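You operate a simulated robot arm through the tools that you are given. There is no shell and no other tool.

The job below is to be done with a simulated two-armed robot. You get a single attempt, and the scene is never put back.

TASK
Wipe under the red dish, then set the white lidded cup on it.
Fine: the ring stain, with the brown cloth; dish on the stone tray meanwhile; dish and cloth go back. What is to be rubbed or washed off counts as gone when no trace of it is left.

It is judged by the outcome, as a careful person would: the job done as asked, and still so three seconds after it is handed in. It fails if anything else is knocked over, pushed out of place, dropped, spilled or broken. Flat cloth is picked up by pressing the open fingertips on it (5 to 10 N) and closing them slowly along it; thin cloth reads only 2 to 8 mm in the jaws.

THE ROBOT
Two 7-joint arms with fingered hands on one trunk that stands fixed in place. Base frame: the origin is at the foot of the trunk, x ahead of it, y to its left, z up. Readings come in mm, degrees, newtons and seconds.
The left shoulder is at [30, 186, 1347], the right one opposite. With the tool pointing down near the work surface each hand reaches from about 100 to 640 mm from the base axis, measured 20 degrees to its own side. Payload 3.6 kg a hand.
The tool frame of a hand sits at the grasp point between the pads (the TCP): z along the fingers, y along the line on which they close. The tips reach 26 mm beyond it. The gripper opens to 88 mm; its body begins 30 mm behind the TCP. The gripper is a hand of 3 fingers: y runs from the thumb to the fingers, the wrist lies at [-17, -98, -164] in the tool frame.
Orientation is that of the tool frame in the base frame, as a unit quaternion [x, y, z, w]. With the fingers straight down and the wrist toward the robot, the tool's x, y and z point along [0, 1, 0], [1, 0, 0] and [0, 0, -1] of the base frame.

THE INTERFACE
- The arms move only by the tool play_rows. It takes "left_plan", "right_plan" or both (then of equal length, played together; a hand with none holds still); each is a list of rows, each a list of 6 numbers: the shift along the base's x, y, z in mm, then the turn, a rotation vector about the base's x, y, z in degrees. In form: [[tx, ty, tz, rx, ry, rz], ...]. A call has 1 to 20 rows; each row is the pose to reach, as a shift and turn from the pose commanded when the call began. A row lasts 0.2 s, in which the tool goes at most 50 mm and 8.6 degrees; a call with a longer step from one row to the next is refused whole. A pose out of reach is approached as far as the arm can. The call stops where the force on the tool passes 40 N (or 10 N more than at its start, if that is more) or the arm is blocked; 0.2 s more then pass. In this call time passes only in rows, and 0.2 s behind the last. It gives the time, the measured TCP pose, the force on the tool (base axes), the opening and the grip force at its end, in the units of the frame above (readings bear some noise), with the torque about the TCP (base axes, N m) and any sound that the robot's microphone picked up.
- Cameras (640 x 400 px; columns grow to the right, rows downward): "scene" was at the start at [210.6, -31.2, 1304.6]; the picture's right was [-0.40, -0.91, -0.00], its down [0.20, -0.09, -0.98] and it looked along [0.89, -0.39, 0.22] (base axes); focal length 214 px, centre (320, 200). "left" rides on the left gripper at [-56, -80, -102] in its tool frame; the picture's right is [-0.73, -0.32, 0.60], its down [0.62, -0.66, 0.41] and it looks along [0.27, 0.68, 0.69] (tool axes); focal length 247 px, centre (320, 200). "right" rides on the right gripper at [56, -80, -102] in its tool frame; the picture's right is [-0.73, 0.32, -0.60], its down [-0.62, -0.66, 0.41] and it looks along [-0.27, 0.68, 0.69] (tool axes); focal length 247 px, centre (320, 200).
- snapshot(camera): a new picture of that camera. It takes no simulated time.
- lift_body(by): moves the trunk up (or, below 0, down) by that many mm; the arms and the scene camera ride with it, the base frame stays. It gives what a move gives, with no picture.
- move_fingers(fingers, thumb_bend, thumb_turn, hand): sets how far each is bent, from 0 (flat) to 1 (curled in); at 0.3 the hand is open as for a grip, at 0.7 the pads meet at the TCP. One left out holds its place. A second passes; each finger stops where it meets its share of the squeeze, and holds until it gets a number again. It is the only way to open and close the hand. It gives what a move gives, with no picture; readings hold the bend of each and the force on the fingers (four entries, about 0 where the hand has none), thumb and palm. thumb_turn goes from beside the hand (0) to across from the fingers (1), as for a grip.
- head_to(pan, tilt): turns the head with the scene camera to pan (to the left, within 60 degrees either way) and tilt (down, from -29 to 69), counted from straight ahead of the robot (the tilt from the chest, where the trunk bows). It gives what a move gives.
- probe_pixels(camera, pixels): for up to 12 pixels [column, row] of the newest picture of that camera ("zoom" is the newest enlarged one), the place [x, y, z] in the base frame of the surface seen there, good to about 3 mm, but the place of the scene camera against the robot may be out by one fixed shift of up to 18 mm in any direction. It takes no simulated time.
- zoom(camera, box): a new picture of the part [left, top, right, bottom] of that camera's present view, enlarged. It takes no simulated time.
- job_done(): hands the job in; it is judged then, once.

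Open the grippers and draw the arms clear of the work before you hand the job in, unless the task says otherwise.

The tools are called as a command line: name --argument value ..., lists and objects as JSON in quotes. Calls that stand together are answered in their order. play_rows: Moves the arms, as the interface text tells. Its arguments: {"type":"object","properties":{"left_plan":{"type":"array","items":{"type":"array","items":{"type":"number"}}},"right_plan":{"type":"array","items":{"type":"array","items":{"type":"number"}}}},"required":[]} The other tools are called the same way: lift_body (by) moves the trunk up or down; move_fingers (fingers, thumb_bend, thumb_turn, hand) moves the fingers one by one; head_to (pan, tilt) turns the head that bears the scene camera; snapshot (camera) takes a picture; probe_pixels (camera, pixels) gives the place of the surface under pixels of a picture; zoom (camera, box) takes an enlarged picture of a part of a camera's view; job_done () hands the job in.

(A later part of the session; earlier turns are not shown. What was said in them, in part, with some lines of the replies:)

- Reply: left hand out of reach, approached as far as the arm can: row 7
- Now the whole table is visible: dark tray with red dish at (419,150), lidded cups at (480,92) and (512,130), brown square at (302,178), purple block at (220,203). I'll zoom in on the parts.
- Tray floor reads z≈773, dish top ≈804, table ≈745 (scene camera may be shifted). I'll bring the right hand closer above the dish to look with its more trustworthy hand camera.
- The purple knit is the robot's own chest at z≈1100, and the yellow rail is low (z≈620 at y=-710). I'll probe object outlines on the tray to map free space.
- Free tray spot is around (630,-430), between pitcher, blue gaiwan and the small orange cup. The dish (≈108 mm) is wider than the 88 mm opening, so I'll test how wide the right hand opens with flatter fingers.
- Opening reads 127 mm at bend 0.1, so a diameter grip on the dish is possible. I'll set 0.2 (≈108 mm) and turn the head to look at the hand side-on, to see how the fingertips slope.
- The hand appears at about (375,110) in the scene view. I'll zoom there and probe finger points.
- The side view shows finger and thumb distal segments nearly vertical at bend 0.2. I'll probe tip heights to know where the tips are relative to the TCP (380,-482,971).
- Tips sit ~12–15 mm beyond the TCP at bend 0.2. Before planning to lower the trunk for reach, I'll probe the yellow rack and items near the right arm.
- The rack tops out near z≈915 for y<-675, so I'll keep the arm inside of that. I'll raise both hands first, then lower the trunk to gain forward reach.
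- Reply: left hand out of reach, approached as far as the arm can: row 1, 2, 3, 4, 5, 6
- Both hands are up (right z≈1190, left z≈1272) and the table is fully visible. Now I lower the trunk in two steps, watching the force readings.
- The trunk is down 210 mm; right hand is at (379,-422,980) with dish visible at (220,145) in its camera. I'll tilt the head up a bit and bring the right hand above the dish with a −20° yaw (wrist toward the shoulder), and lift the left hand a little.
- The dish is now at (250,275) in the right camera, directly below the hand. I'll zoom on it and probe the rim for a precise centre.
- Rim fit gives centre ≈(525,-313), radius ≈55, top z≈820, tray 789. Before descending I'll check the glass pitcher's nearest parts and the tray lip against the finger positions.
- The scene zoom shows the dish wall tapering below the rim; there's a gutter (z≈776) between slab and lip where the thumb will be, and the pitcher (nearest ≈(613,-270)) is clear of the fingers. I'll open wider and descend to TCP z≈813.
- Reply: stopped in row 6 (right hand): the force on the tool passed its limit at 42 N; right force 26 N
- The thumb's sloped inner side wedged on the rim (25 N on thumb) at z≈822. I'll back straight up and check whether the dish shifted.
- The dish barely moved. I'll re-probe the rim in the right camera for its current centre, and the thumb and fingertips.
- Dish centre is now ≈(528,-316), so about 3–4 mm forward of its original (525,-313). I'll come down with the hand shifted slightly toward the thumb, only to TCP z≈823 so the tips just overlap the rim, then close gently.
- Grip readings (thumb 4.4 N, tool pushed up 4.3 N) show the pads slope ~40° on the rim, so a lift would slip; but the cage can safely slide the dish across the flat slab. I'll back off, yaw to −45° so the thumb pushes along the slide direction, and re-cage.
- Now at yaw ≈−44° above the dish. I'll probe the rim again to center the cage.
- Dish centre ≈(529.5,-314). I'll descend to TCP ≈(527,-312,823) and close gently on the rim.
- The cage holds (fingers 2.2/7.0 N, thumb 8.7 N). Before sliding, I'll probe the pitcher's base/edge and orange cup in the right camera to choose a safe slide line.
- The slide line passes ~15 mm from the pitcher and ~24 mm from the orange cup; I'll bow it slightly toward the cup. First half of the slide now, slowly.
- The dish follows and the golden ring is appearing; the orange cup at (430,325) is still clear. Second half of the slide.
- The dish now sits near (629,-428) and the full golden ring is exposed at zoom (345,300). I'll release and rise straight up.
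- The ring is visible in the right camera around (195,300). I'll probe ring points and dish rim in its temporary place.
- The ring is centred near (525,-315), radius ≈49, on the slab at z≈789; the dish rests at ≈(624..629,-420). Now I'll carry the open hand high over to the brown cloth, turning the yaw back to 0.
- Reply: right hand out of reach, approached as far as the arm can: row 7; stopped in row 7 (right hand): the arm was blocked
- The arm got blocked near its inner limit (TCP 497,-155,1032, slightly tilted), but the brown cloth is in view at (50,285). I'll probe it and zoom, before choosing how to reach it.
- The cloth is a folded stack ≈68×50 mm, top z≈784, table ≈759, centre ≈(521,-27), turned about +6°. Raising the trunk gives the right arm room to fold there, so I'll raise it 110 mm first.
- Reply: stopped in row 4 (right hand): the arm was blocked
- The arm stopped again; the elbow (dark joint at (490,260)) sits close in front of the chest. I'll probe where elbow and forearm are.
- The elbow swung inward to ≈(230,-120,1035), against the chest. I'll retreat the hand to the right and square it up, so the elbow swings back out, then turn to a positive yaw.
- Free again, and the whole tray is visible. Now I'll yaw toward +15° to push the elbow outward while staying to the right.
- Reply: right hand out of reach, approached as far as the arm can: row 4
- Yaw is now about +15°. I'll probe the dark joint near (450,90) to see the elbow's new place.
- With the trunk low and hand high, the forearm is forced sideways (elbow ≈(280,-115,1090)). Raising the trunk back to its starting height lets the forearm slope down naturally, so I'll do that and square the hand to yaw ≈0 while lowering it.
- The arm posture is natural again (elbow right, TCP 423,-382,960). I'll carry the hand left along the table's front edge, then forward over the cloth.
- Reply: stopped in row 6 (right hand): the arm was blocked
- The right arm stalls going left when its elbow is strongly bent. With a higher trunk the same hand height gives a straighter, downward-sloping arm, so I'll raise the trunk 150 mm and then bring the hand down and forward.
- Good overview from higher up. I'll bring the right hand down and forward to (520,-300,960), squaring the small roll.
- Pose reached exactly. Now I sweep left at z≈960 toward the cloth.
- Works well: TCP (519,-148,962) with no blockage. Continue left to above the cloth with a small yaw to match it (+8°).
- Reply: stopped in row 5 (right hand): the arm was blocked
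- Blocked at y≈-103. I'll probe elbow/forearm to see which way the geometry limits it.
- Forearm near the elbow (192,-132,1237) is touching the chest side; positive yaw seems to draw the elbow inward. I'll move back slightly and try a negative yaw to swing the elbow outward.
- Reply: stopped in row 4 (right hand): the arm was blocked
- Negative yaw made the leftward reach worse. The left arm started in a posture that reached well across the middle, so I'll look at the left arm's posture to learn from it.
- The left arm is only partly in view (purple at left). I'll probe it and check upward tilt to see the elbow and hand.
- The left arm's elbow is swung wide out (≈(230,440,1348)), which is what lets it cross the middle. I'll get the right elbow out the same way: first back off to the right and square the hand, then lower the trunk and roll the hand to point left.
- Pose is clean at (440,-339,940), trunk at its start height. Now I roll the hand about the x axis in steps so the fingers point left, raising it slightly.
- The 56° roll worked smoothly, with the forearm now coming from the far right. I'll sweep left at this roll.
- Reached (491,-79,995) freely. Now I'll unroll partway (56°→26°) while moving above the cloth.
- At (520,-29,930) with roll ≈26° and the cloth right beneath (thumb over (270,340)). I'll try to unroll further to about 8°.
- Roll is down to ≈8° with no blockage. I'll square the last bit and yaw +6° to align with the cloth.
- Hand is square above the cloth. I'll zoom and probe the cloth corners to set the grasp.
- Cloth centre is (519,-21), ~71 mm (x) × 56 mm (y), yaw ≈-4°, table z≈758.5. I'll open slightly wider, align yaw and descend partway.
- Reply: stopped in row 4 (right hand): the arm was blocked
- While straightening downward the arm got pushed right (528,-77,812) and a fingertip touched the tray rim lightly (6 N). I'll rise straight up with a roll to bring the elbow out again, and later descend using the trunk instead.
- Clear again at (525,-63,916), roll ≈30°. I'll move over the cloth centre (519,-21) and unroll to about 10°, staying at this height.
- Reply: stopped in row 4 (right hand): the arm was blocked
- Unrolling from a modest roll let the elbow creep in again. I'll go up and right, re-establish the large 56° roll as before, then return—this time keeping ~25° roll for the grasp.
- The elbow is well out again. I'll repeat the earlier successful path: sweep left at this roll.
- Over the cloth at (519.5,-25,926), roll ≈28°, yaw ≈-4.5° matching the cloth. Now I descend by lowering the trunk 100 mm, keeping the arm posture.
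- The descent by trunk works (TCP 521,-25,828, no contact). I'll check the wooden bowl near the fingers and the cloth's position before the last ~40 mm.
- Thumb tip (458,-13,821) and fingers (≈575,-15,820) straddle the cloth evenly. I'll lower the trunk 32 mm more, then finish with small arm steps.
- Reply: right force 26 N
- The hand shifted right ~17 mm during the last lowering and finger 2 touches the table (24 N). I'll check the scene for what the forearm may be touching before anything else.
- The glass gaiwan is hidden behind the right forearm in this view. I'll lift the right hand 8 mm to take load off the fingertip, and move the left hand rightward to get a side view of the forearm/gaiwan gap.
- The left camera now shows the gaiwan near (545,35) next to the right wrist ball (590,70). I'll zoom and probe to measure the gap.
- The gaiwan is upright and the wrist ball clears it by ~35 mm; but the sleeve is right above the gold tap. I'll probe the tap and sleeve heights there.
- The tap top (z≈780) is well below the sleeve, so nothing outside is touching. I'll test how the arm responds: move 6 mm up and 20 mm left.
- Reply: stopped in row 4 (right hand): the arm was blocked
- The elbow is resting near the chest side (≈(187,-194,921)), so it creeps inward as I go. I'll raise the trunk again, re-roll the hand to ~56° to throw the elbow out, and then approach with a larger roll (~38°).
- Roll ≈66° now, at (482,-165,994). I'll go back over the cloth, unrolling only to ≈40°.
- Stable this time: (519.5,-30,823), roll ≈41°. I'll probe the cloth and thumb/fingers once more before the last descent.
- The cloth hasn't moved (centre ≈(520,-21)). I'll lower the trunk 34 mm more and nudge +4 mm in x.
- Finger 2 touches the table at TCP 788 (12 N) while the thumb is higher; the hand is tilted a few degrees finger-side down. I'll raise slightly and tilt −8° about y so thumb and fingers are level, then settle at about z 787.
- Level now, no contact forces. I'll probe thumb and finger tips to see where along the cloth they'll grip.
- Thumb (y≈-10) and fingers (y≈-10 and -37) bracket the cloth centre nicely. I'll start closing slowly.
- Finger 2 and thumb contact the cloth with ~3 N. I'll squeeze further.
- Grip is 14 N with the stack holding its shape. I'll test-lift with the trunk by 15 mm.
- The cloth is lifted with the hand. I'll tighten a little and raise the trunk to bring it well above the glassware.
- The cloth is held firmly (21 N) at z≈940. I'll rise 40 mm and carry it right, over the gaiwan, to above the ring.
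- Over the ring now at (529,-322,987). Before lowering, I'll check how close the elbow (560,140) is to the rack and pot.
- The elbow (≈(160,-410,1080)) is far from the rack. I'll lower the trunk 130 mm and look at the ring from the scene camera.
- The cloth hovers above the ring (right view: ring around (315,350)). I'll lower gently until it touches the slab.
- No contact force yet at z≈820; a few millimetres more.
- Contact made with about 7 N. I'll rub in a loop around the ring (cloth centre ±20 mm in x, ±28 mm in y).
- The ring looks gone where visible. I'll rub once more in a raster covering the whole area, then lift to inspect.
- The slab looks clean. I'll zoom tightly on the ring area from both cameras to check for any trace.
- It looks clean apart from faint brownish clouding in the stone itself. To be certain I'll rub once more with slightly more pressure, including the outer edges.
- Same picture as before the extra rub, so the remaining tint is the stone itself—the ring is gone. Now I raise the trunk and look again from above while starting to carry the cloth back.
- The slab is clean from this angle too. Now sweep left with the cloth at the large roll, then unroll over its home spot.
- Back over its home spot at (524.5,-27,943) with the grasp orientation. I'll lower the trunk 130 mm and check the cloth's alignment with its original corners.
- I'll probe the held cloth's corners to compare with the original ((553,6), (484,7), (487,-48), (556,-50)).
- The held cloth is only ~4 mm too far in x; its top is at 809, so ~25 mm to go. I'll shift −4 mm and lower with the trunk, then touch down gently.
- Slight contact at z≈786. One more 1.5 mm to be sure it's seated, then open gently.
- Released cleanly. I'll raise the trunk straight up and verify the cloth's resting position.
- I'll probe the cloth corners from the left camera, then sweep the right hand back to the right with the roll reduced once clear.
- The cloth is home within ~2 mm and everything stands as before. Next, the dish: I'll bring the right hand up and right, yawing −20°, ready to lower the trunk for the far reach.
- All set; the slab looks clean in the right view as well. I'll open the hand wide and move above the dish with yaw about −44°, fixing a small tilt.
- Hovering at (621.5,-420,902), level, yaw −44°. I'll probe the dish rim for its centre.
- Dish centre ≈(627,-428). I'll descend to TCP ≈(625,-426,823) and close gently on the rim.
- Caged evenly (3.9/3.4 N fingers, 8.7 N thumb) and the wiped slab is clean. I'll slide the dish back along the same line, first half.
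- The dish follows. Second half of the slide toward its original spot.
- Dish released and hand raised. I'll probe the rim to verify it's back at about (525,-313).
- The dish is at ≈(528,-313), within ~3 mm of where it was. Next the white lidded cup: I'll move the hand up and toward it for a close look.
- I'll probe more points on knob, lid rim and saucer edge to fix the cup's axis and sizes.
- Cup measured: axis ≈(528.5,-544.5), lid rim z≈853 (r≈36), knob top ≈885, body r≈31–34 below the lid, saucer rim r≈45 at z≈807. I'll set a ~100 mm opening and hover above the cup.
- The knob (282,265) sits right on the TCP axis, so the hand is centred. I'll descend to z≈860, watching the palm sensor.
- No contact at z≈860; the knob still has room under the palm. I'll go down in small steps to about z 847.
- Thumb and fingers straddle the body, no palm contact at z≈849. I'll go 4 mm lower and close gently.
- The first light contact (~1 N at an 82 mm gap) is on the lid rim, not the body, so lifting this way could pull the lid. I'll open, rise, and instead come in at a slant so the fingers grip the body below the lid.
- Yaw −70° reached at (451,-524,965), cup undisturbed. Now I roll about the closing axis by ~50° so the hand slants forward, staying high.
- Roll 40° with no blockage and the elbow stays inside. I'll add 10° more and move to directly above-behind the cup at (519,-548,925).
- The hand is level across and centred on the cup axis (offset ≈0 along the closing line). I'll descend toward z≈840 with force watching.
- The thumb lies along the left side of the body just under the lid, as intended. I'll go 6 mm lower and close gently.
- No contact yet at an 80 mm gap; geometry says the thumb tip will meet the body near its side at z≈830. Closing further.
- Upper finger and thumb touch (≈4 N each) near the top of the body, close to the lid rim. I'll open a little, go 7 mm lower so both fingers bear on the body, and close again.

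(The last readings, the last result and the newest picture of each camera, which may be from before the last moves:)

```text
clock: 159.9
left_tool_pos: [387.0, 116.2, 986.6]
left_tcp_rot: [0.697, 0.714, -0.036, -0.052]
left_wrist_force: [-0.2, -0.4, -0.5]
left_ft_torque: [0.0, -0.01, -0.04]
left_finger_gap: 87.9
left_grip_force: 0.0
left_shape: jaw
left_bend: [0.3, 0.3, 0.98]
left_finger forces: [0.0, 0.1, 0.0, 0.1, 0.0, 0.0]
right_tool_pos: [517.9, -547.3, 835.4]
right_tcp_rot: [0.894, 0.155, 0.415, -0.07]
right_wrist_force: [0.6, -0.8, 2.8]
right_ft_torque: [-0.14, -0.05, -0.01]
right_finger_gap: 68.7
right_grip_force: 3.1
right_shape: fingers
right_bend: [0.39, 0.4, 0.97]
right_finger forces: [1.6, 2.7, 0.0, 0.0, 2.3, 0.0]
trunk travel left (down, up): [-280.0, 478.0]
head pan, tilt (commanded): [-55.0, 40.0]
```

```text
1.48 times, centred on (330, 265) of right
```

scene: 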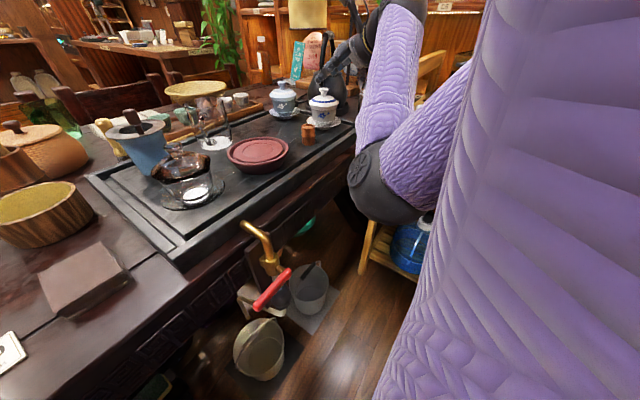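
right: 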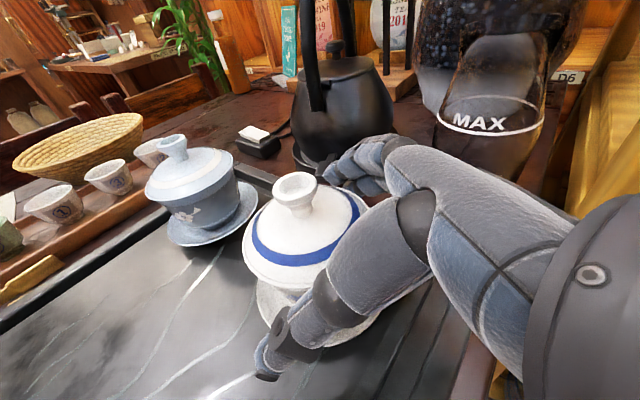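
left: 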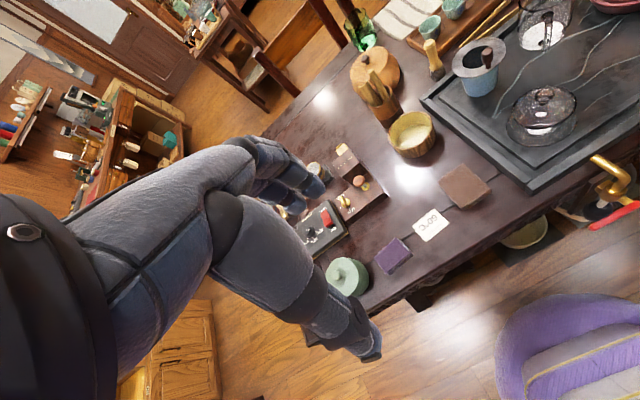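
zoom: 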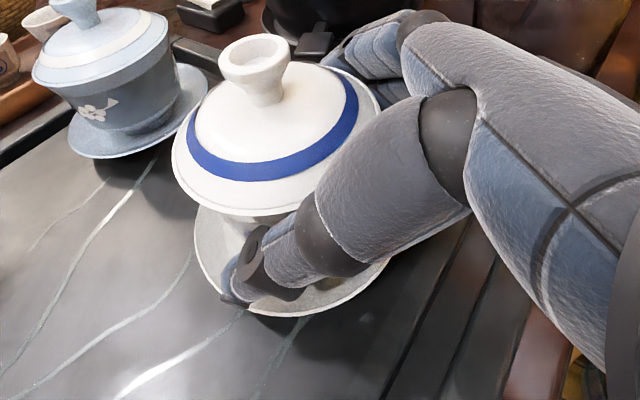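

The lower finger is brushing the saucer (2.8 N upward). I'll loosen, raise 3 mm, then close for a proper hold.

move_fingers --hand "right" --fingers 0.35 --thumb_bend 0.35

play_rows --right_plan '[[0, 0, 2, 0, 0, 0], [0, 0, 3.5, 0, 0, 0]]'

move_fingers --hand "right" --fingers 0.45 --thumb_bend 0.45

zoom --camera "scene" --box '[270, 60, 370, 150]'

```text
clock: 160.9
left_tool_pos: [386.9, 116.8, 986.1]
left_tcp_rot: [0.697, 0.715, -0.035, -0.051]
left_wrist_force: [0.5, 0.3, -0.3]
left_ft_torque: [0.02, -0.02, 0.0]
left_finger_gap: 87.8
left_grip_force: 0.1
left_shape: jaw
left_bend: [0.3, 0.3, 0.98]
left_finger forces: [0.0, 0.0, 0.0, 0.0, 0.0, 0.1]
right_tool_pos: [517.6, -547.6, 834.9]
right_tcp_rot: [0.894, 0.155, 0.415, -0.07]
right_wrist_force: [0.1, 0.1, 0.2]
right_ft_torque: [0.0, -0.01, -0.02]
right_finger_gap: 77.4
right_grip_force: 0.1
right_shape: fingers
right_bend: [0.35, 0.35, 0.97]
right_finger forces: [0.0, 0.1, 0.0, 0.1, 0.0, 0.1]
trunk travel left (down, up): [-280.0, 478.0]
head pan, tilt (commanded): [-55.0, 40.0]
```

```text
clock: 161.5
left_tool_pos: [388.3, 116.8, 986.7]
left_tcp_rot: [0.697, 0.714, -0.035, -0.052]
left_wrist_force: [-0.1, -0.3, 0.0]
left_ft_torque: [0.01, -0.02, -0.02]
left_finger_gap: 87.7
left_grip_force: 0.0
left_shape: jaw
left_bend: [0.3, 0.3, 0.98]
left_finger forces: [0.1, 0.0, 0.1, 0.0, 0.1, 0.0]
right_tool_pos: [518.0, -548.1, 839.0]
right_tcp_rot: [0.894, 0.156, 0.414, -0.07]
right_wrist_force: [-0.3, 1.2, 0.6]
right_ft_torque: [-0.01, 0.0, -0.01]
right_finger_gap: 77.5
right_grip_force: 0.0
right_shape: fingers
right_bend: [0.35, 0.35, 0.97]
right_finger forces: [0.0, 0.0, 0.1, 0.0, 0.2, 0.1]
trunk travel left (down, up): [-280.0, 478.0]
head pan, tilt (commanded): [-55.0, 40.0]
```

```text
clock: 162.5
left_tool_pos: [388.6, 117.0, 987.7]
left_tcp_rot: [0.697, 0.715, -0.035, -0.051]
left_wrist_force: [-0.1, 0.0, 0.4]
left_ft_torque: [0.01, -0.01, 0.0]
left_finger_gap: 87.9
left_grip_force: 0.1
left_shape: jaw
left_bend: [0.3, 0.3, 0.98]
left_finger forces: [0.0, 0.0, 0.0, 0.0, 0.0, 0.1]
right_tool_pos: [518.7, -547.3, 838.5]
right_tcp_rot: [0.894, 0.155, 0.414, -0.07]
right_wrist_force: [0.2, -0.1, 0.0]
right_ft_torque: [-0.02, 0.0, 0.01]
right_finger_gap: 68.1
right_grip_force: 7.3
right_shape: fingers
right_bend: [0.41, 0.4, 0.98]
right_finger forces: [6.7, 0.0, 0.0, 0.1, 6.6, 0.0]
trunk travel left (down, up): [-280.0, 478.0]
head pan, tilt (commanded): [-55.0, 40.0]
```

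```text
4.44 times, centred on (320, 105) of scene
```

zoom: 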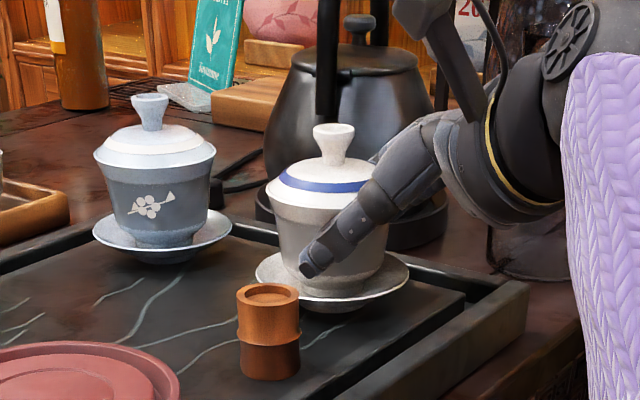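

Upper finger (6.7 N) and thumb (6.6 N) hold the body; the lower finger is just off because of the taper. I'll squeeze more and test-lift a few millimetres with the trunk.

move_fingers --hand "right" --fingers 0.53 --thumb_bend 0.53

lift_body --by 8

zoom --camera "scene" --box '[270, 60, 370, 150]'

zoom --camera "right" --box '[210, 130, 450, 400]'

```text
clock: 163.5
left_tool_pos: [387.5, 115.4, 986.8]
left_tcp_rot: [0.697, 0.714, -0.036, -0.051]
left_wrist_force: [-0.3, -0.2, 0.3]
left_ft_torque: [0.03, -0.01, 0.0]
left_finger_gap: 88.0
left_grip_force: 0.0
left_shape: jaw
left_bend: [0.3, 0.3, 0.98]
left_finger forces: [0.0, 0.0, 0.0, 0.0, 0.0, 0.1]
right_tool_pos: [518.7, -547.6, 839.6]
right_tcp_rot: [0.894, 0.156, 0.415, -0.07]
right_wrist_force: [-0.4, 0.7, 0.4]
right_ft_torque: [-0.06, -0.01, 0.06]
right_finger_gap: 66.1
right_grip_force: 14.9
right_shape: fingers
right_bend: [0.44, 0.42, 0.97]
right_finger forces: [15.1, 0.1, 0.0, 0.0, 14.5, 0.0]
trunk travel left (down, up): [-280.0, 478.0]
head pan, tilt (commanded): [-55.0, 40.0]
```

```text
clock: 164.1
left_tool_pos: [388.7, 116.3, 995.2]
left_tcp_rot: [0.697, 0.714, -0.036, -0.051]
left_wrist_force: [0.9, 0.0, 0.6]
left_ft_torque: [0.04, 0.02, 0.01]
left_finger_gap: 87.9
left_grip_force: 0.1
left_shape: jaw
left_bend: [0.3, 0.3, 0.98]
left_finger forces: [0.0, 0.0, 0.1, 0.0, 0.0, 0.0]
right_tool_pos: [519.3, -547.9, 845.2]
right_tcp_rot: [0.894, 0.155, 0.413, -0.072]
right_wrist_force: [-0.5, -0.2, -1.0]
right_ft_torque: [0.01, 0.02, -0.01]
right_finger_gap: 66.1
right_grip_force: 14.9
right_shape: fingers
right_bend: [0.44, 0.42, 0.98]
right_finger forces: [15.4, 0.0, 0.0, 0.0, 14.7, 0.0]
trunk travel left (down, up): [-288.0, 470.0]
head pan, tilt (commanded): [-55.0, 40.0]
```

```text
4.44 times, centred on (320, 105) of scene
```

zoom: 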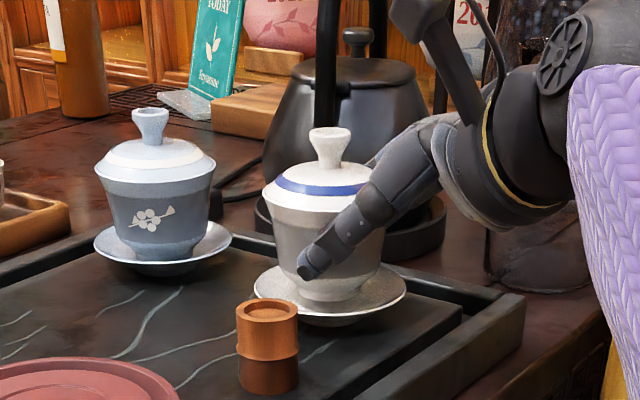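

```text
1.48 times, centred on (330, 265) of right
```

zoom: 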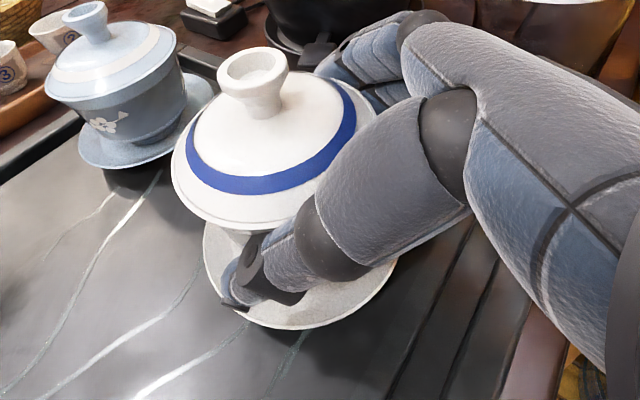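

The cup with its lid has lifted off its saucer and sits straight in the hand (15 N). I'll raise it 62 mm more with the trunk and check it.

lift_body --by 62

snapshot --camera "scene"

zoom --camera "scene" --box '[250, 60, 370, 160]'

snapshot --camera "right"

```text
clock: 165.1
left_tool_pos: [388.9, 117.1, 1057.8]
left_tcp_rot: [0.697, 0.715, -0.035, -0.052]
left_wrist_force: [1.1, -0.5, 0.1]
left_ft_torque: [0.02, 0.04, 0.0]
left_finger_gap: 88.0
left_grip_force: 0.2
left_shape: jaw
left_bend: [0.3, 0.3, 0.98]
left_finger forces: [0.0, 0.0, 0.0, 0.0, 0.0, 0.0]
right_tool_pos: [518.2, -547.0, 907.0]
right_tcp_rot: [0.894, 0.155, 0.414, -0.071]
right_wrist_force: [-0.2, 0.1, -2.8]
right_ft_torque: [-0.02, 0.02, -0.03]
right_finger_gap: 65.8
right_grip_force: 15.2
right_shape: fingers
right_bend: [0.44, 0.42, 0.98]
right_finger forces: [15.4, 0.0, 0.0, 0.0, 14.5, 0.0]
trunk travel left (down, up): [-350.0, 408.0]
head pan, tilt (commanded): [-55.0, 40.0]
```

```text
taken
```

scene: 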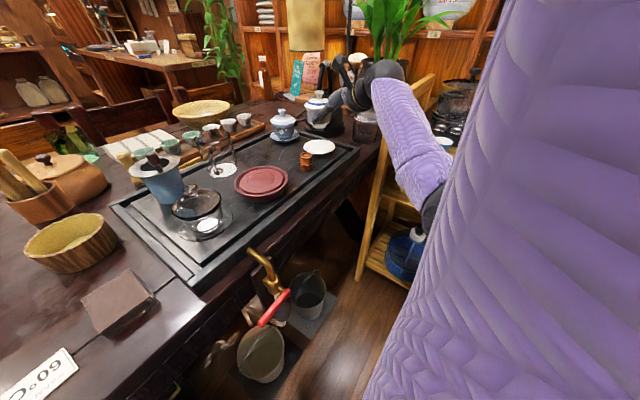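

```text
4.00 times, centred on (310, 110) of scene
```

zoom: 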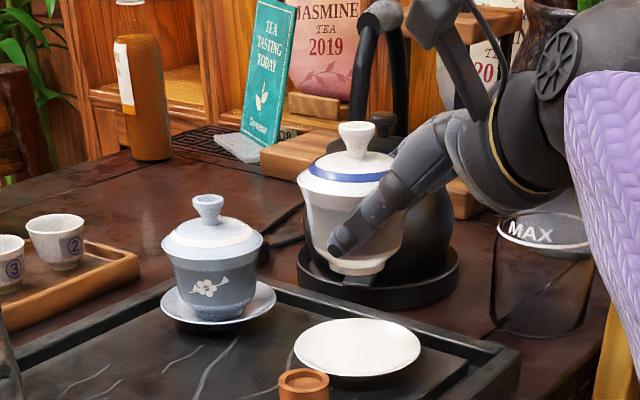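

```text
taken
```

right: 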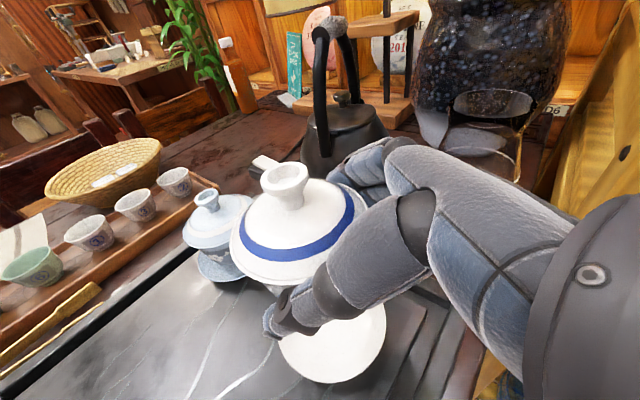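

The cup hangs upright and the saucer stays flat on the tray. I'll carry it left toward the dish at this height, yawing the hand +28° on the way to keep the wrist clear of the chest.

play_rows --right_plan '[[0, 10, 0, 0, 0, 0], [0, 28, 0, 0, 0, 0], [0, 50, 0, 0, 0, 3], [0, 72, 0, 0, 0, 7], [0, 95, 0, 0, 0, 11], [0, 118, 0, 0, 0, 15], [0, 141, 0, 0, 0, 19], [0, 164, 0, 0, 0, 23], [0, 185, 0, 0, 0, 26], [0, 205, 0, 0, 0, 28], [0, 215, 0, 0, 0, 28]]'

head_to --pan -42 --tilt 42

snapshot --camera "scene"

snapshot --camera "right"

```text
clock: 167.5
left_tool_pos: [387.3, 116.8, 1056.8]
left_tcp_rot: [0.697, 0.714, -0.035, -0.051]
left_wrist_force: [-0.7, 0.5, -0.2]
left_ft_torque: [0.01, 0.01, 0.01]
left_finger_gap: 87.9
left_grip_force: 0.0
left_shape: jaw
left_bend: [0.3, 0.3, 0.98]
left_finger forces: [0.0, 0.0, 0.1, 0.1, 0.0, 0.0]
right_tool_pos: [518.8, -331.9, 908.7]
right_tcp_rot: [0.829, 0.368, 0.385, -0.17]
right_wrist_force: [0.0, -0.4, -1.9]
right_ft_torque: [0.02, 0.01, 0.01]
right_finger_gap: 66.0
right_grip_force: 14.6
right_shape: fingers
right_bend: [0.44, 0.42, 0.98]
right_finger forces: [15.2, 0.1, 0.1, 0.0, 14.3, 0.0]
trunk travel left (down, up): [-350.0, 408.0]
head pan, tilt (commanded): [-55.0, 40.0]
```

```text
clock: 168.2
left_tool_pos: [386.9, 116.8, 1057.5]
left_tcp_rot: [0.697, 0.714, -0.035, -0.051]
left_wrist_force: [0.1, 0.3, 0.2]
left_ft_torque: [0.0, 0.0, 0.0]
left_finger_gap: 88.0
left_grip_force: 0.2
left_shape: jaw
left_bend: [0.3, 0.3, 0.98]
left_finger forces: [0.0, 0.0, 0.1, 0.1, 0.1, 0.0]
right_tool_pos: [519.0, -333.9, 909.5]
right_tcp_rot: [0.83, 0.367, 0.385, -0.168]
right_wrist_force: [0.2, 0.5, -1.4]
right_ft_torque: [0.02, 0.05, -0.01]
right_finger_gap: 66.0
right_grip_force: 15.0
right_shape: fingers
right_bend: [0.44, 0.42, 0.98]
right_finger forces: [15.3, 0.0, 0.1, 0.0, 14.3, 0.1]
trunk travel left (down, up): [-350.0, 408.0]
head pan, tilt (commanded): [-42.0, 42.0]
```

```text
taken
```

scene: 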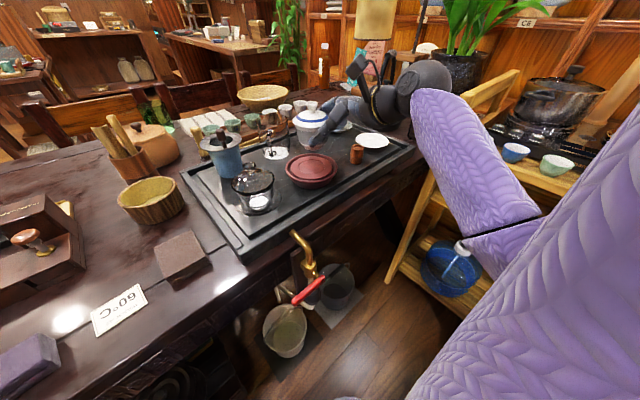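

```text
taken
```

right: 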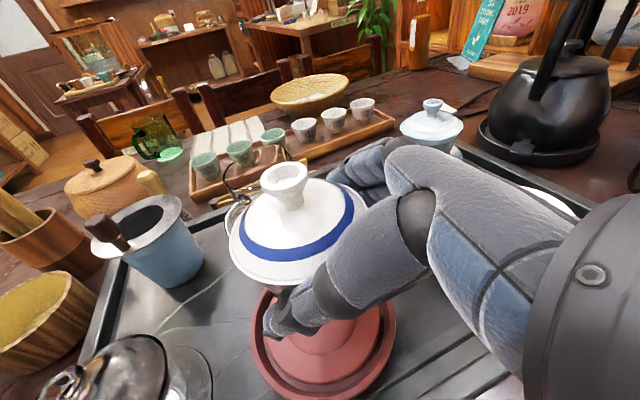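

The cup is above the dish. I'll probe the knob, lid rim and dish rim in the right camera to align axes.

probe_pixels --camera "right" --pixels '[[285, 172], [287, 205], [231, 230], [245, 262], [262, 190], [300, 280], [340, 195], [255, 340], [285, 395], [395, 330], [378, 370], [268, 292]]'

zoom --camera "right" --box '[210, 150, 430, 400]'

zoom --camera "scene" --box '[260, 80, 380, 210]'

```text
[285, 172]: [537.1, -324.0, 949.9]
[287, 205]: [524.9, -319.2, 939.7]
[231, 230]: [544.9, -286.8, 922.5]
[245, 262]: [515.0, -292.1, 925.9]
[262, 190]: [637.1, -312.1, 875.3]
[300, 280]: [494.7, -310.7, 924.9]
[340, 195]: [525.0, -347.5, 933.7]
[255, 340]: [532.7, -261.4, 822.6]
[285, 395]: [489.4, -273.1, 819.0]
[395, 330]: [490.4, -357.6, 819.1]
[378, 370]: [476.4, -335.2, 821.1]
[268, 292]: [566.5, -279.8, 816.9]
```

```text
1.60 times, centred on (320, 275) of right
```

zoom: 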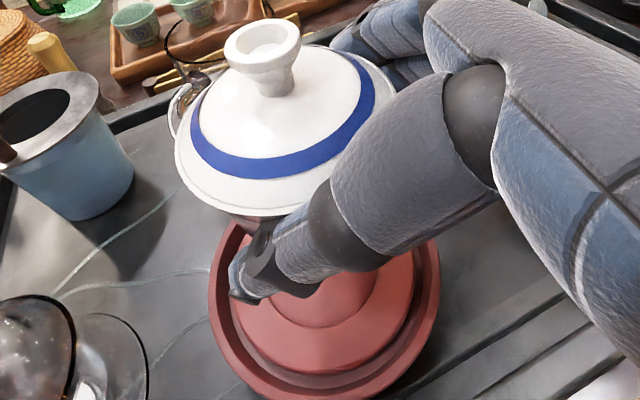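

```text
3.08 times, centred on (320, 145) of scene
```

zoom: 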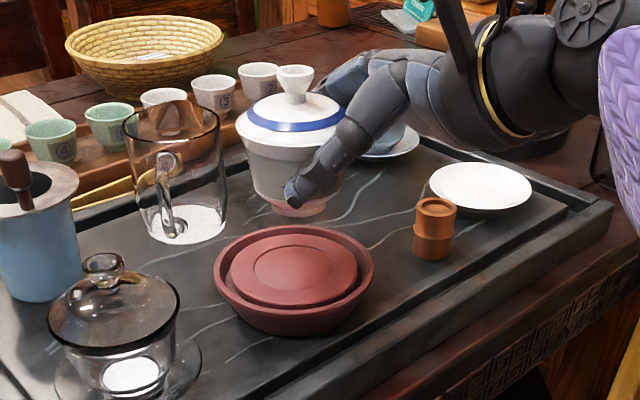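

Cup axis ≈(530,-321), dish centre ≈(527,-314). I'll shift (−3,+7) and lower 38 mm, leaving about a centimetre.

play_rows --right_plan '[[-1, 3, -5, 0, 0, 0], [-3, 7, -14, 0, 0, 0], [-3, 7, -24, 0, 0, 0], [-3, 7, -32, 0, 0, 0], [-3, 7, -38, 0, 0, 0]]'

zoom --camera "right" --box '[210, 150, 430, 400]'

zoom --camera "scene" --box '[260, 80, 380, 210]'

```text
clock: 169.4
left_tool_pos: [386.7, 117.1, 1056.9]
left_tcp_rot: [0.697, 0.714, -0.035, -0.052]
left_wrist_force: [1.0, 0.8, 0.8]
left_ft_torque: [-0.01, 0.0, 0.01]
left_finger_gap: 87.8
left_grip_force: 0.1
left_shape: jaw
left_bend: [0.3, 0.3, 0.98]
left_finger forces: [0.0, 0.0, 0.1, 0.0, 0.0, 0.1]
right_tool_pos: [513.7, -326.5, 870.5]
right_tcp_rot: [0.83, 0.367, 0.385, -0.168]
right_wrist_force: [-1.3, 0.1, -1.7]
right_ft_torque: [-0.04, 0.04, 0.0]
right_finger_gap: 65.6
right_grip_force: 14.6
right_shape: fingers
right_bend: [0.44, 0.42, 0.98]
right_finger forces: [15.1, 0.0, 0.1, 0.0, 14.3, 0.0]
trunk travel left (down, up): [-350.0, 408.0]
head pan, tilt (commanded): [-42.0, 42.0]
```

```text
1.60 times, centred on (320, 275) of right
```

zoom: 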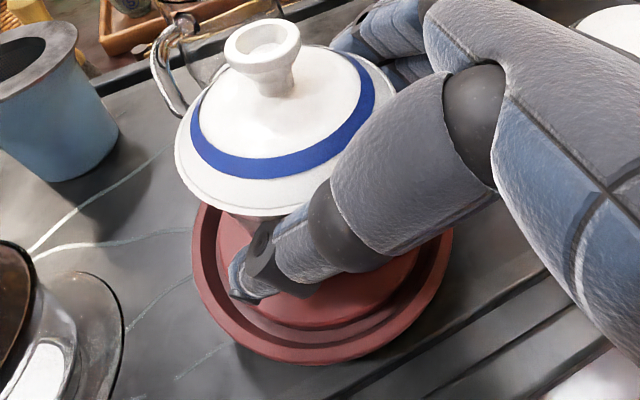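

```text
3.08 times, centred on (320, 145) of scene
```

zoom: 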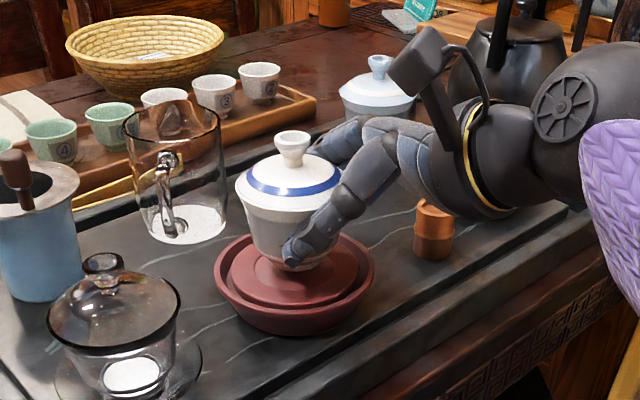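

About a centimetre to go. I'll re-probe lid and dish points for a final alignment check.

probe_pixels --camera "right" --pixels '[[284, 172], [284, 200], [231, 250], [240, 270], [257, 283], [275, 288], [230, 232], [243, 330], [262, 362], [300, 378], [395, 330], [402, 300]]'

probe_pixels --camera "scene" --pixels '[[311, 124], [311, 132], [294, 140], [330, 140], [312, 147], [287, 173], [334, 170], [311, 185], [311, 158], [327, 165], [296, 168], [311, 188]]'

```text
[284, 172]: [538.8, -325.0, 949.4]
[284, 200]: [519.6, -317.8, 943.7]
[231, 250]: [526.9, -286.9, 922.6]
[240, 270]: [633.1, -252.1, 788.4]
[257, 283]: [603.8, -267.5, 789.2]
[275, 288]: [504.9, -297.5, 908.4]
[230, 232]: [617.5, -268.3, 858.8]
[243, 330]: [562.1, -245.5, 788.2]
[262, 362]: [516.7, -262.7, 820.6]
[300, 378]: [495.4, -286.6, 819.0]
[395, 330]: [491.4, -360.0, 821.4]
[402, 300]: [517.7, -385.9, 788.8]
```

```text
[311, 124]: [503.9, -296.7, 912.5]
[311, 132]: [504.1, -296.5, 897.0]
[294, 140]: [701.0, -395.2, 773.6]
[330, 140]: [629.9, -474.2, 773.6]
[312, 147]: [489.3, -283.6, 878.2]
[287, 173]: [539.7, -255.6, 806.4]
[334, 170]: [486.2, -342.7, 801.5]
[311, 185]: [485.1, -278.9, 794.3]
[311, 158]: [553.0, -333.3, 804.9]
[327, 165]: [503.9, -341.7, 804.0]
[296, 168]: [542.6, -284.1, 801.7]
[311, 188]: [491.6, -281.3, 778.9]
```

Those probes used the older snapshots; I'll take fresh ones and probe again.

snapshot --camera "right"

probe_pixels --camera "right" --pixels '[[284, 174], [284, 200], [231, 250], [240, 268], [262, 283], [232, 232], [245, 205], [244, 330], [262, 355], [300, 373], [395, 330], [400, 290]]'

```text
taken
```

right: 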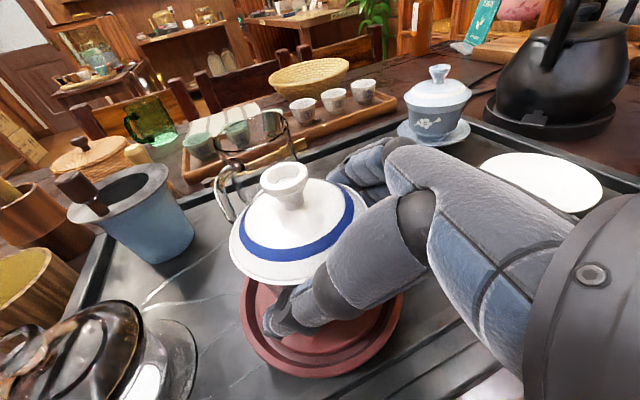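

```text
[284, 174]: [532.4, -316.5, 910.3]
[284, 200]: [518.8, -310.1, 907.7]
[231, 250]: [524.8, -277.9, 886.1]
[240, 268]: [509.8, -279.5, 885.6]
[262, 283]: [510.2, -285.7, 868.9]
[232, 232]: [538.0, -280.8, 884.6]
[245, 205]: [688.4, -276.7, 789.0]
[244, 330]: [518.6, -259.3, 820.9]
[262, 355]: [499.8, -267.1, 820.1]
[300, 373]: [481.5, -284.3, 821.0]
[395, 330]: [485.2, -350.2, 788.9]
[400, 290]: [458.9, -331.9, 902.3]
```

Cup axis (525,-313.5) matches the dish centre (527,-314) within 2 mm. Lowering slowly until it lands.

play_rows --right_plan '[[0.5, 0, -2, 0, 0, 0], [1, 0, -4, 0, 0, 0], [1.5, 0, -6, 0, 0, 0]]'

```text
clock: 170.2
left_tool_pos: [387.0, 116.3, 1056.9]
left_tcp_rot: [0.697, 0.714, -0.036, -0.051]
left_wrist_force: [0.0, -0.9, -0.7]
left_ft_torque: [-0.04, -0.03, 0.01]
left_finger_gap: 88.0
left_grip_force: 0.1
left_shape: jaw
left_bend: [0.3, 0.3, 0.98]
left_finger forces: [0.1, 0.1, 0.0, 0.0, 0.0, 0.0]
right_tool_pos: [515.9, -326.2, 864.6]
right_tcp_rot: [0.83, 0.367, 0.385, -0.169]
right_wrist_force: [0.4, 0.5, -1.9]
right_ft_torque: [-0.01, 0.02, -0.05]
right_finger_gap: 65.7
right_grip_force: 14.6
right_shape: fingers
right_bend: [0.44, 0.42, 0.98]
right_finger forces: [15.1, 0.0, 0.0, 0.0, 14.3, 0.0]
trunk travel left (down, up): [-350.0, 408.0]
head pan, tilt (commanded): [-42.0, 42.0]
```

Still carrying the weight (−1.9 N); a few more millimetres.

play_rows --right_plan '[[0, 0, -1.5, 0, 0, 0], [0, 0, -3, 0, 0, 0]]'

zoom --camera "scene" --box '[270, 90, 360, 200]'

```text
clock: 170.8
left_tool_pos: [387.5, 116.8, 1056.6]
left_tcp_rot: [0.697, 0.714, -0.035, -0.052]
left_wrist_force: [0.4, 0.1, -0.4]
left_ft_torque: [-0.01, 0.0, -0.04]
left_finger_gap: 87.8
left_grip_force: 0.0
left_shape: jaw
left_bend: [0.3, 0.3, 0.98]
left_finger forces: [0.1, 0.0, 0.1, 0.0, 0.0, 0.0]
right_tool_pos: [517.4, -326.0, 861.6]
right_tcp_rot: [0.83, 0.367, 0.385, -0.169]
right_wrist_force: [0.2, 0.0, -1.3]
right_ft_torque: [-0.04, 0.02, 0.04]
right_finger_gap: 66.0
right_grip_force: 14.9
right_shape: fingers
right_bend: [0.44, 0.42, 0.98]
right_finger forces: [15.2, 0.1, 0.0, 0.0, 14.2, 0.0]
trunk travel left (down, up): [-350.0, 408.0]
head pan, tilt (commanded): [-42.0, 42.0]
```

```text
3.64 times, centred on (315, 145) of scene
```

zoom: 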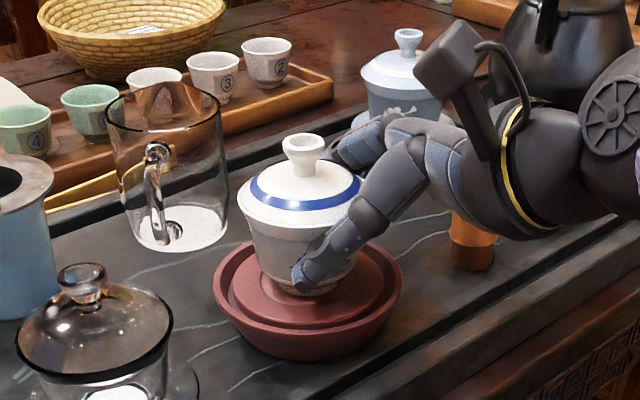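

Nearly there. I continue in 1 mm steps watching the force turn positive.

play_rows --right_plan '[[0, 0, -1, 0, 0, 0], [0, 0, -2, 0, 0, 0], [0, 0, -3, 0, 0, 0]]'

```text
clock: 171.6
left_tool_pos: [387.1, 116.5, 1058.4]
left_tcp_rot: [0.697, 0.715, -0.035, -0.051]
left_wrist_force: [-0.4, -0.7, 0.1]
left_ft_torque: [-0.04, 0.02, -0.03]
left_finger_gap: 87.9
left_grip_force: 0.1
left_shape: jaw
left_bend: [0.3, 0.3, 0.98]
left_finger forces: [0.0, 0.1, 0.0, 0.0, 0.0, 0.0]
right_tool_pos: [516.5, -326.5, 859.6]
right_tcp_rot: [0.829, 0.367, 0.387, -0.167]
right_wrist_force: [-1.3, -1.2, 8.0]
right_ft_torque: [-0.05, -0.19, -0.02]
right_finger_gap: 65.5
right_grip_force: 14.0
right_shape: fingers
right_bend: [0.44, 0.42, 0.97]
right_finger forces: [14.0, 0.0, 0.1, 0.0, 14.2, 0.0]
trunk travel left (down, up): [-350.0, 408.0]
head pan, tilt (commanded): [-42.0, 42.0]
```

Landed (+8 N). I'll ease up ~1.5 mm to unload, then release gradually.

play_rows --right_plan '[[0, 0, 1.5, 0, 0, 0]]'

move_fingers --hand "right" --fingers 0.43 --thumb_bend 0.41

zoom --camera "scene" --box '[270, 90, 360, 200]'

```text
clock: 172.0
left_tool_pos: [387.9, 117.3, 1057.8]
left_tcp_rot: [0.697, 0.715, -0.035, -0.051]
left_wrist_force: [0.7, -0.7, -0.2]
left_ft_torque: [0.01, -0.02, -0.03]
left_finger_gap: 88.1
left_grip_force: 0.2
left_shape: jaw
left_bend: [0.3, 0.3, 0.98]
left_finger forces: [0.1, 0.1, 0.1, 0.0, 0.1, 0.0]
right_tool_pos: [516.5, -326.3, 862.0]
right_tcp_rot: [0.83, 0.367, 0.386, -0.168]
right_wrist_force: [0.9, -2.0, 5.3]
right_ft_torque: [-0.07, -0.21, -0.01]
right_finger_gap: 65.7
right_grip_force: 14.2
right_shape: fingers
right_bend: [0.44, 0.42, 0.97]
right_finger forces: [14.8, 0.0, 0.0, 0.0, 13.9, 0.1]
trunk travel left (down, up): [-350.0, 408.0]
head pan, tilt (commanded): [-42.0, 42.0]
```

```text
clock: 173.0
left_tool_pos: [386.4, 116.2, 1057.0]
left_tcp_rot: [0.697, 0.714, -0.035, -0.051]
left_wrist_force: [-0.3, -0.4, -0.1]
left_ft_torque: [0.02, 0.01, -0.01]
left_finger_gap: 87.7
left_grip_force: 0.0
left_shape: jaw
left_bend: [0.3, 0.3, 0.98]
left_finger forces: [0.1, 0.0, 0.1, 0.0, 0.1, 0.0]
right_tool_pos: [517.1, -326.0, 859.5]
right_tcp_rot: [0.83, 0.366, 0.385, -0.169]
right_wrist_force: [-0.5, 0.0, -0.9]
right_ft_torque: [-0.02, 0.01, 0.02]
right_finger_gap: 68.1
right_grip_force: 2.9
right_shape: fingers
right_bend: [0.41, 0.39, 0.97]
right_finger forces: [3.1, 0.0, 0.0, 0.0, 3.1, 0.0]
trunk travel left (down, up): [-350.0, 408.0]
head pan, tilt (commanded): [-42.0, 42.0]
```

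```text
3.64 times, centred on (315, 145) of scene
```

zoom: 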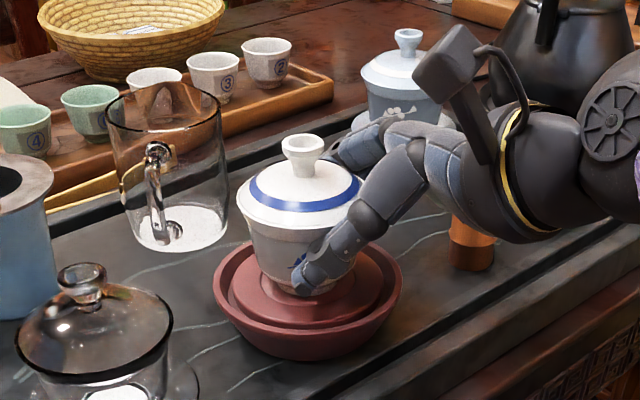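

The cup stands on the dish with the grip down to 3 N. Opening further.

move_fingers --hand "right" --fingers 0.36 --thumb_bend 0.34

move_fingers --hand "right" --fingers 0.2 --thumb_bend 0.2

zoom --camera "scene" --box '[270, 90, 360, 200]'

snapshot --camera "right"

```text
clock: 174.0
left_tool_pos: [386.6, 116.5, 1056.9]
left_tcp_rot: [0.697, 0.714, -0.035, -0.05]
left_wrist_force: [-0.2, -0.4, -0.2]
left_ft_torque: [0.02, -0.02, -0.02]
left_finger_gap: 88.1
left_grip_force: 0.0
left_shape: jaw
left_bend: [0.3, 0.3, 0.98]
left_finger forces: [0.0, 0.0, 0.1, 0.0, 0.0, 0.1]
right_tool_pos: [516.9, -325.8, 860.2]
right_tcp_rot: [0.83, 0.367, 0.385, -0.168]
right_wrist_force: [-0.2, -0.8, -0.9]
right_ft_torque: [0.0, -0.03, 0.01]
right_finger_gap: 77.4
right_grip_force: 0.1
right_shape: fingers
right_bend: [0.36, 0.34, 0.97]
right_finger forces: [0.0, 0.0, 0.0, 0.1, 0.0, 0.1]
trunk travel left (down, up): [-350.0, 408.0]
head pan, tilt (commanded): [-42.0, 42.0]
```

```text
clock: 175.0
left_tool_pos: [387.0, 116.0, 1056.9]
left_tcp_rot: [0.697, 0.714, -0.035, -0.051]
left_wrist_force: [-0.4, -0.1, 0.2]
left_ft_torque: [0.04, -0.02, 0.01]
left_finger_gap: 88.1
left_grip_force: 0.1
left_shape: jaw
left_bend: [0.3, 0.3, 0.98]
left_finger forces: [0.0, 0.0, 0.1, 0.1, 0.1, 0.0]
right_tool_pos: [516.1, -325.8, 860.5]
right_tcp_rot: [0.83, 0.367, 0.385, -0.168]
right_wrist_force: [-0.8, 0.0, 0.5]
right_ft_torque: [0.0, 0.03, -0.01]
right_finger_gap: 108.7
right_grip_force: 0.1
right_shape: fingers
right_bend: [0.2, 0.2, 0.97]
right_finger forces: [0.1, 0.0, 0.1, 0.0, 0.0, 0.0]
trunk travel left (down, up): [-350.0, 408.0]
head pan, tilt (commanded): [-42.0, 42.0]
```

```text
3.64 times, centred on (315, 145) of scene
```

zoom: 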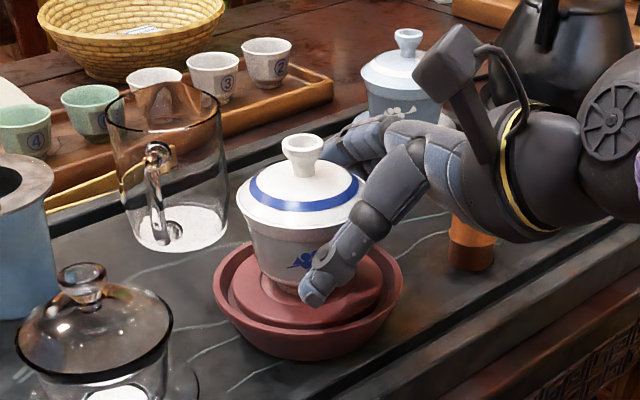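

```text
taken
```

right: 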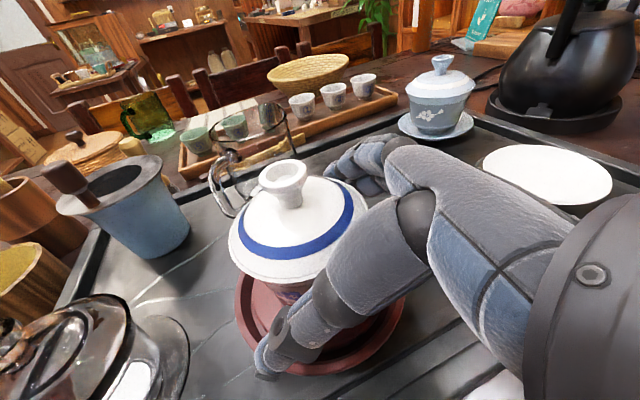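

The cup stands steady with its lid on. I'll withdraw straight up with the trunk, then check.

lift_body --by 100

snapshot --camera "scene"

zoom --camera "scene" --box '[240, 110, 400, 240]'

```text
clock: 176.4
left_tool_pos: [387.6, 117.0, 1157.0]
left_tcp_rot: [0.697, 0.714, -0.036, -0.052]
left_wrist_force: [0.2, 0.0, -0.1]
left_ft_torque: [-0.01, -0.01, 0.01]
left_finger_gap: 88.1
left_grip_force: 0.1
left_shape: jaw
left_bend: [0.3, 0.3, 0.98]
left_finger forces: [0.1, 0.1, 0.1, 0.0, 0.0, 0.0]
right_tool_pos: [517.0, -325.7, 958.9]
right_tcp_rot: [0.83, 0.366, 0.385, -0.169]
right_wrist_force: [0.3, 0.2, -0.3]
right_ft_torque: [0.0, -0.01, -0.01]
right_finger_gap: 108.8
right_grip_force: 0.1
right_shape: fingers
right_bend: [0.2, 0.2, 0.97]
right_finger forces: [0.1, 0.0, 0.0, 0.0, 0.0, 0.0]
trunk travel left (down, up): [-450.0, 308.0]
head pan, tilt (commanded): [-42.0, 42.0]
```

```text
taken
```

scene: 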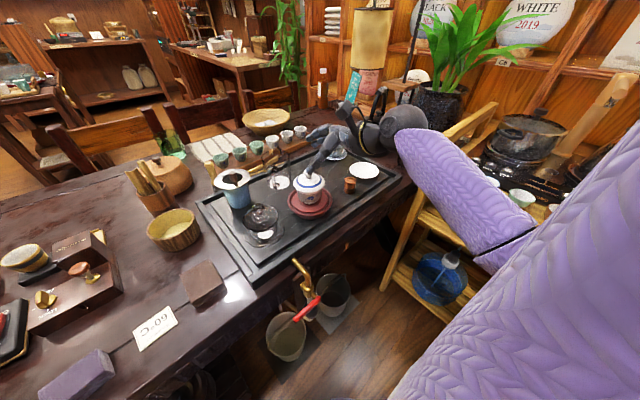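

```text
3.08 times, centred on (320, 175) of scene
```

zoom: 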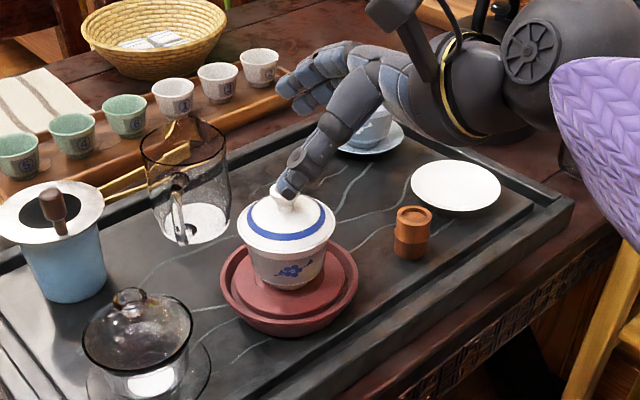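

Everything stands as placed; the thumb is above and clear of the knob. I'll draw the right hand up, back and to the right, unrolling it.

play_rows --right_plan '[[0, 0, 20, 0, 0, 0], [-8, -12, 40, 0, 0, 0], [-30, -35, 60, -5, 4.5, 0], [-55, -55, 75, -10, 9, 0], [-80, -70, 85, -15, 13.5, 0], [-105, -85, 90, -20, 18, 0], [-125, -95, 95, -25, 22.5, 0], [-140, -100, 95, -30, 27, 0]]'

snapshot --camera "scene"

zoom --camera "scene" --box '[240, 110, 400, 240]'

snapshot --camera "right"

```text
clock: 178.2
left_tool_pos: [386.2, 116.3, 1157.6]
left_tcp_rot: [0.697, 0.715, -0.034, -0.051]
left_wrist_force: [-0.6, -0.2, 0.0]
left_ft_torque: [0.02, -0.03, 0.0]
left_finger_gap: 87.8
left_grip_force: 0.0
left_shape: jaw
left_bend: [0.3, 0.3, 0.98]
left_finger forces: [0.0, 0.1, 0.0, 0.0, 0.0, 0.1]
right_tool_pos: [376.2, -427.1, 1054.9]
right_tcp_rot: [0.911, 0.405, 0.075, -0.03]
right_wrist_force: [-0.1, 0.6, 0.9]
right_ft_torque: [-0.01, 0.02, 0.03]
right_finger_gap: 108.7
right_grip_force: 0.1
right_shape: fingers
right_bend: [0.2, 0.2, 0.97]
right_finger forces: [0.1, 0.0, 0.0, 0.0, 0.0, 0.0]
trunk travel left (down, up): [-450.0, 308.0]
head pan, tilt (commanded): [-42.0, 42.0]
```

```text
taken
```

scene: 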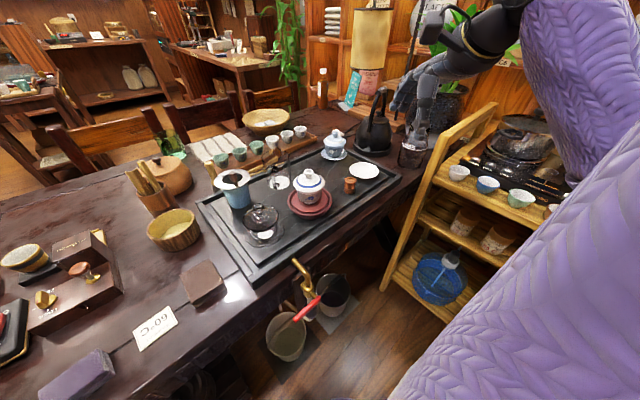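

```text
3.08 times, centred on (320, 175) of scene
```

zoom: 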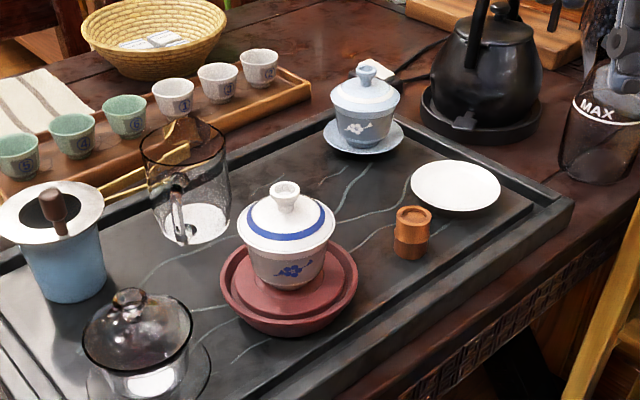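

```text
taken
```

right: 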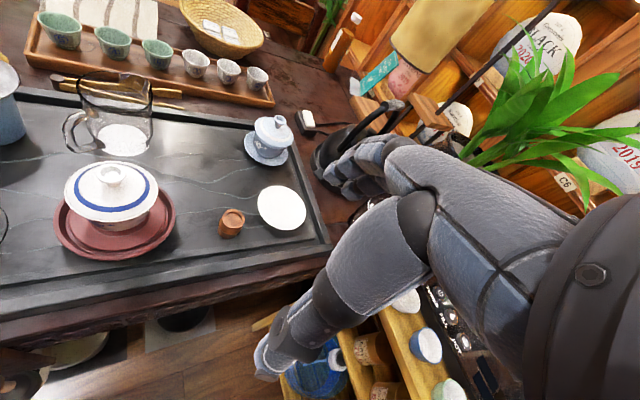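

The cup sits centred on the dish with its lid on. I'll inspect closely: dish surroundings for any stain trace, the saucer's place, and the cloth.

zoom --camera "right" --box '[20, 130, 330, 310]'

probe_pixels --camera "right" --pixels '[[282, 208], [258, 208], [306, 208], [283, 187], [282, 230], [231, 212], [112, 172], [60, 225], [174, 200], [112, 258], [268, 128], [124, 140]]'

zoom --camera "scene" --box '[120, 200, 280, 350]'

```text
2.06 times, centred on (175, 220) of right
```

zoom: 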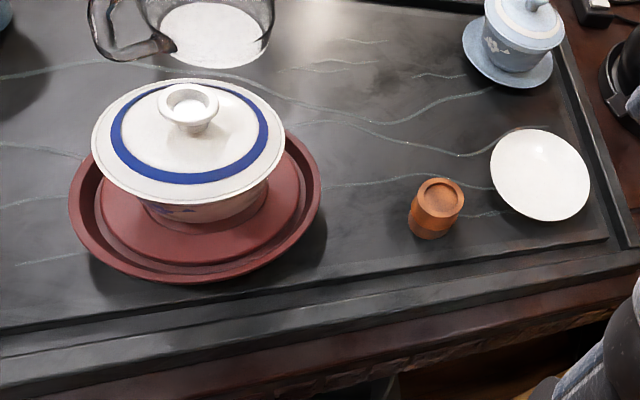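

```text
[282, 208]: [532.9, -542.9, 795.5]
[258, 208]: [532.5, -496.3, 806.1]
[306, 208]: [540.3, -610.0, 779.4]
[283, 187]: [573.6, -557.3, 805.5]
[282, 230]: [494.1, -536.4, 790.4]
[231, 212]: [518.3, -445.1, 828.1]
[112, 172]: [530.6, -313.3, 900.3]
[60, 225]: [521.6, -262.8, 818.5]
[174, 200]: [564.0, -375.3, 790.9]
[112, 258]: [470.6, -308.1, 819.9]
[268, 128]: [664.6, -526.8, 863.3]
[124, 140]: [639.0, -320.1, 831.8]
```

```text
2.67 times, centred on (200, 275) of scene
```

zoom: 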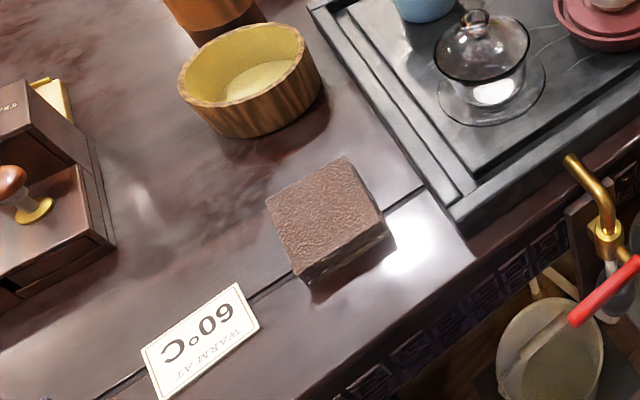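

All checks agree: the slab is clean, the red dish is back within a few millimetres of its spot, the white lidded cup is centred on it, and the cloth is home. The saucer and neighbouring pieces are undisturbed, and both hands are open and clear, so I hand the job in.

job_done

```text
The job is handed in.
```

The job is done and handed in. The ring stain is wiped off, the red dish is back in place, and the white lidded cup stands on it with its lid on.

- **Stain:** I rubbed the whole ring area three times with the brown cloth. No trace showed in close-up views before the dish went back.
- **Dish:** it stayed on the stone tray throughout and is back within about 3 mm of its original spot. I slid it to a free place and back because it was too wide to lift safely.
- **Cloth:** it is back where it lay, within about 2 mm.
- **Cup:** it stands centred on the dish to within about 2 mm. It lifted off its own saucer, so the saucer stayed on the tray where it was, moved by at most a few millimetres.

Nothing else looked moved, spilled or broken in the final pictures. While reaching for the cloth, a fingertip touched the tray rim with about 6 N and the table with up to 24 N. Both hands are open and clear of the work.
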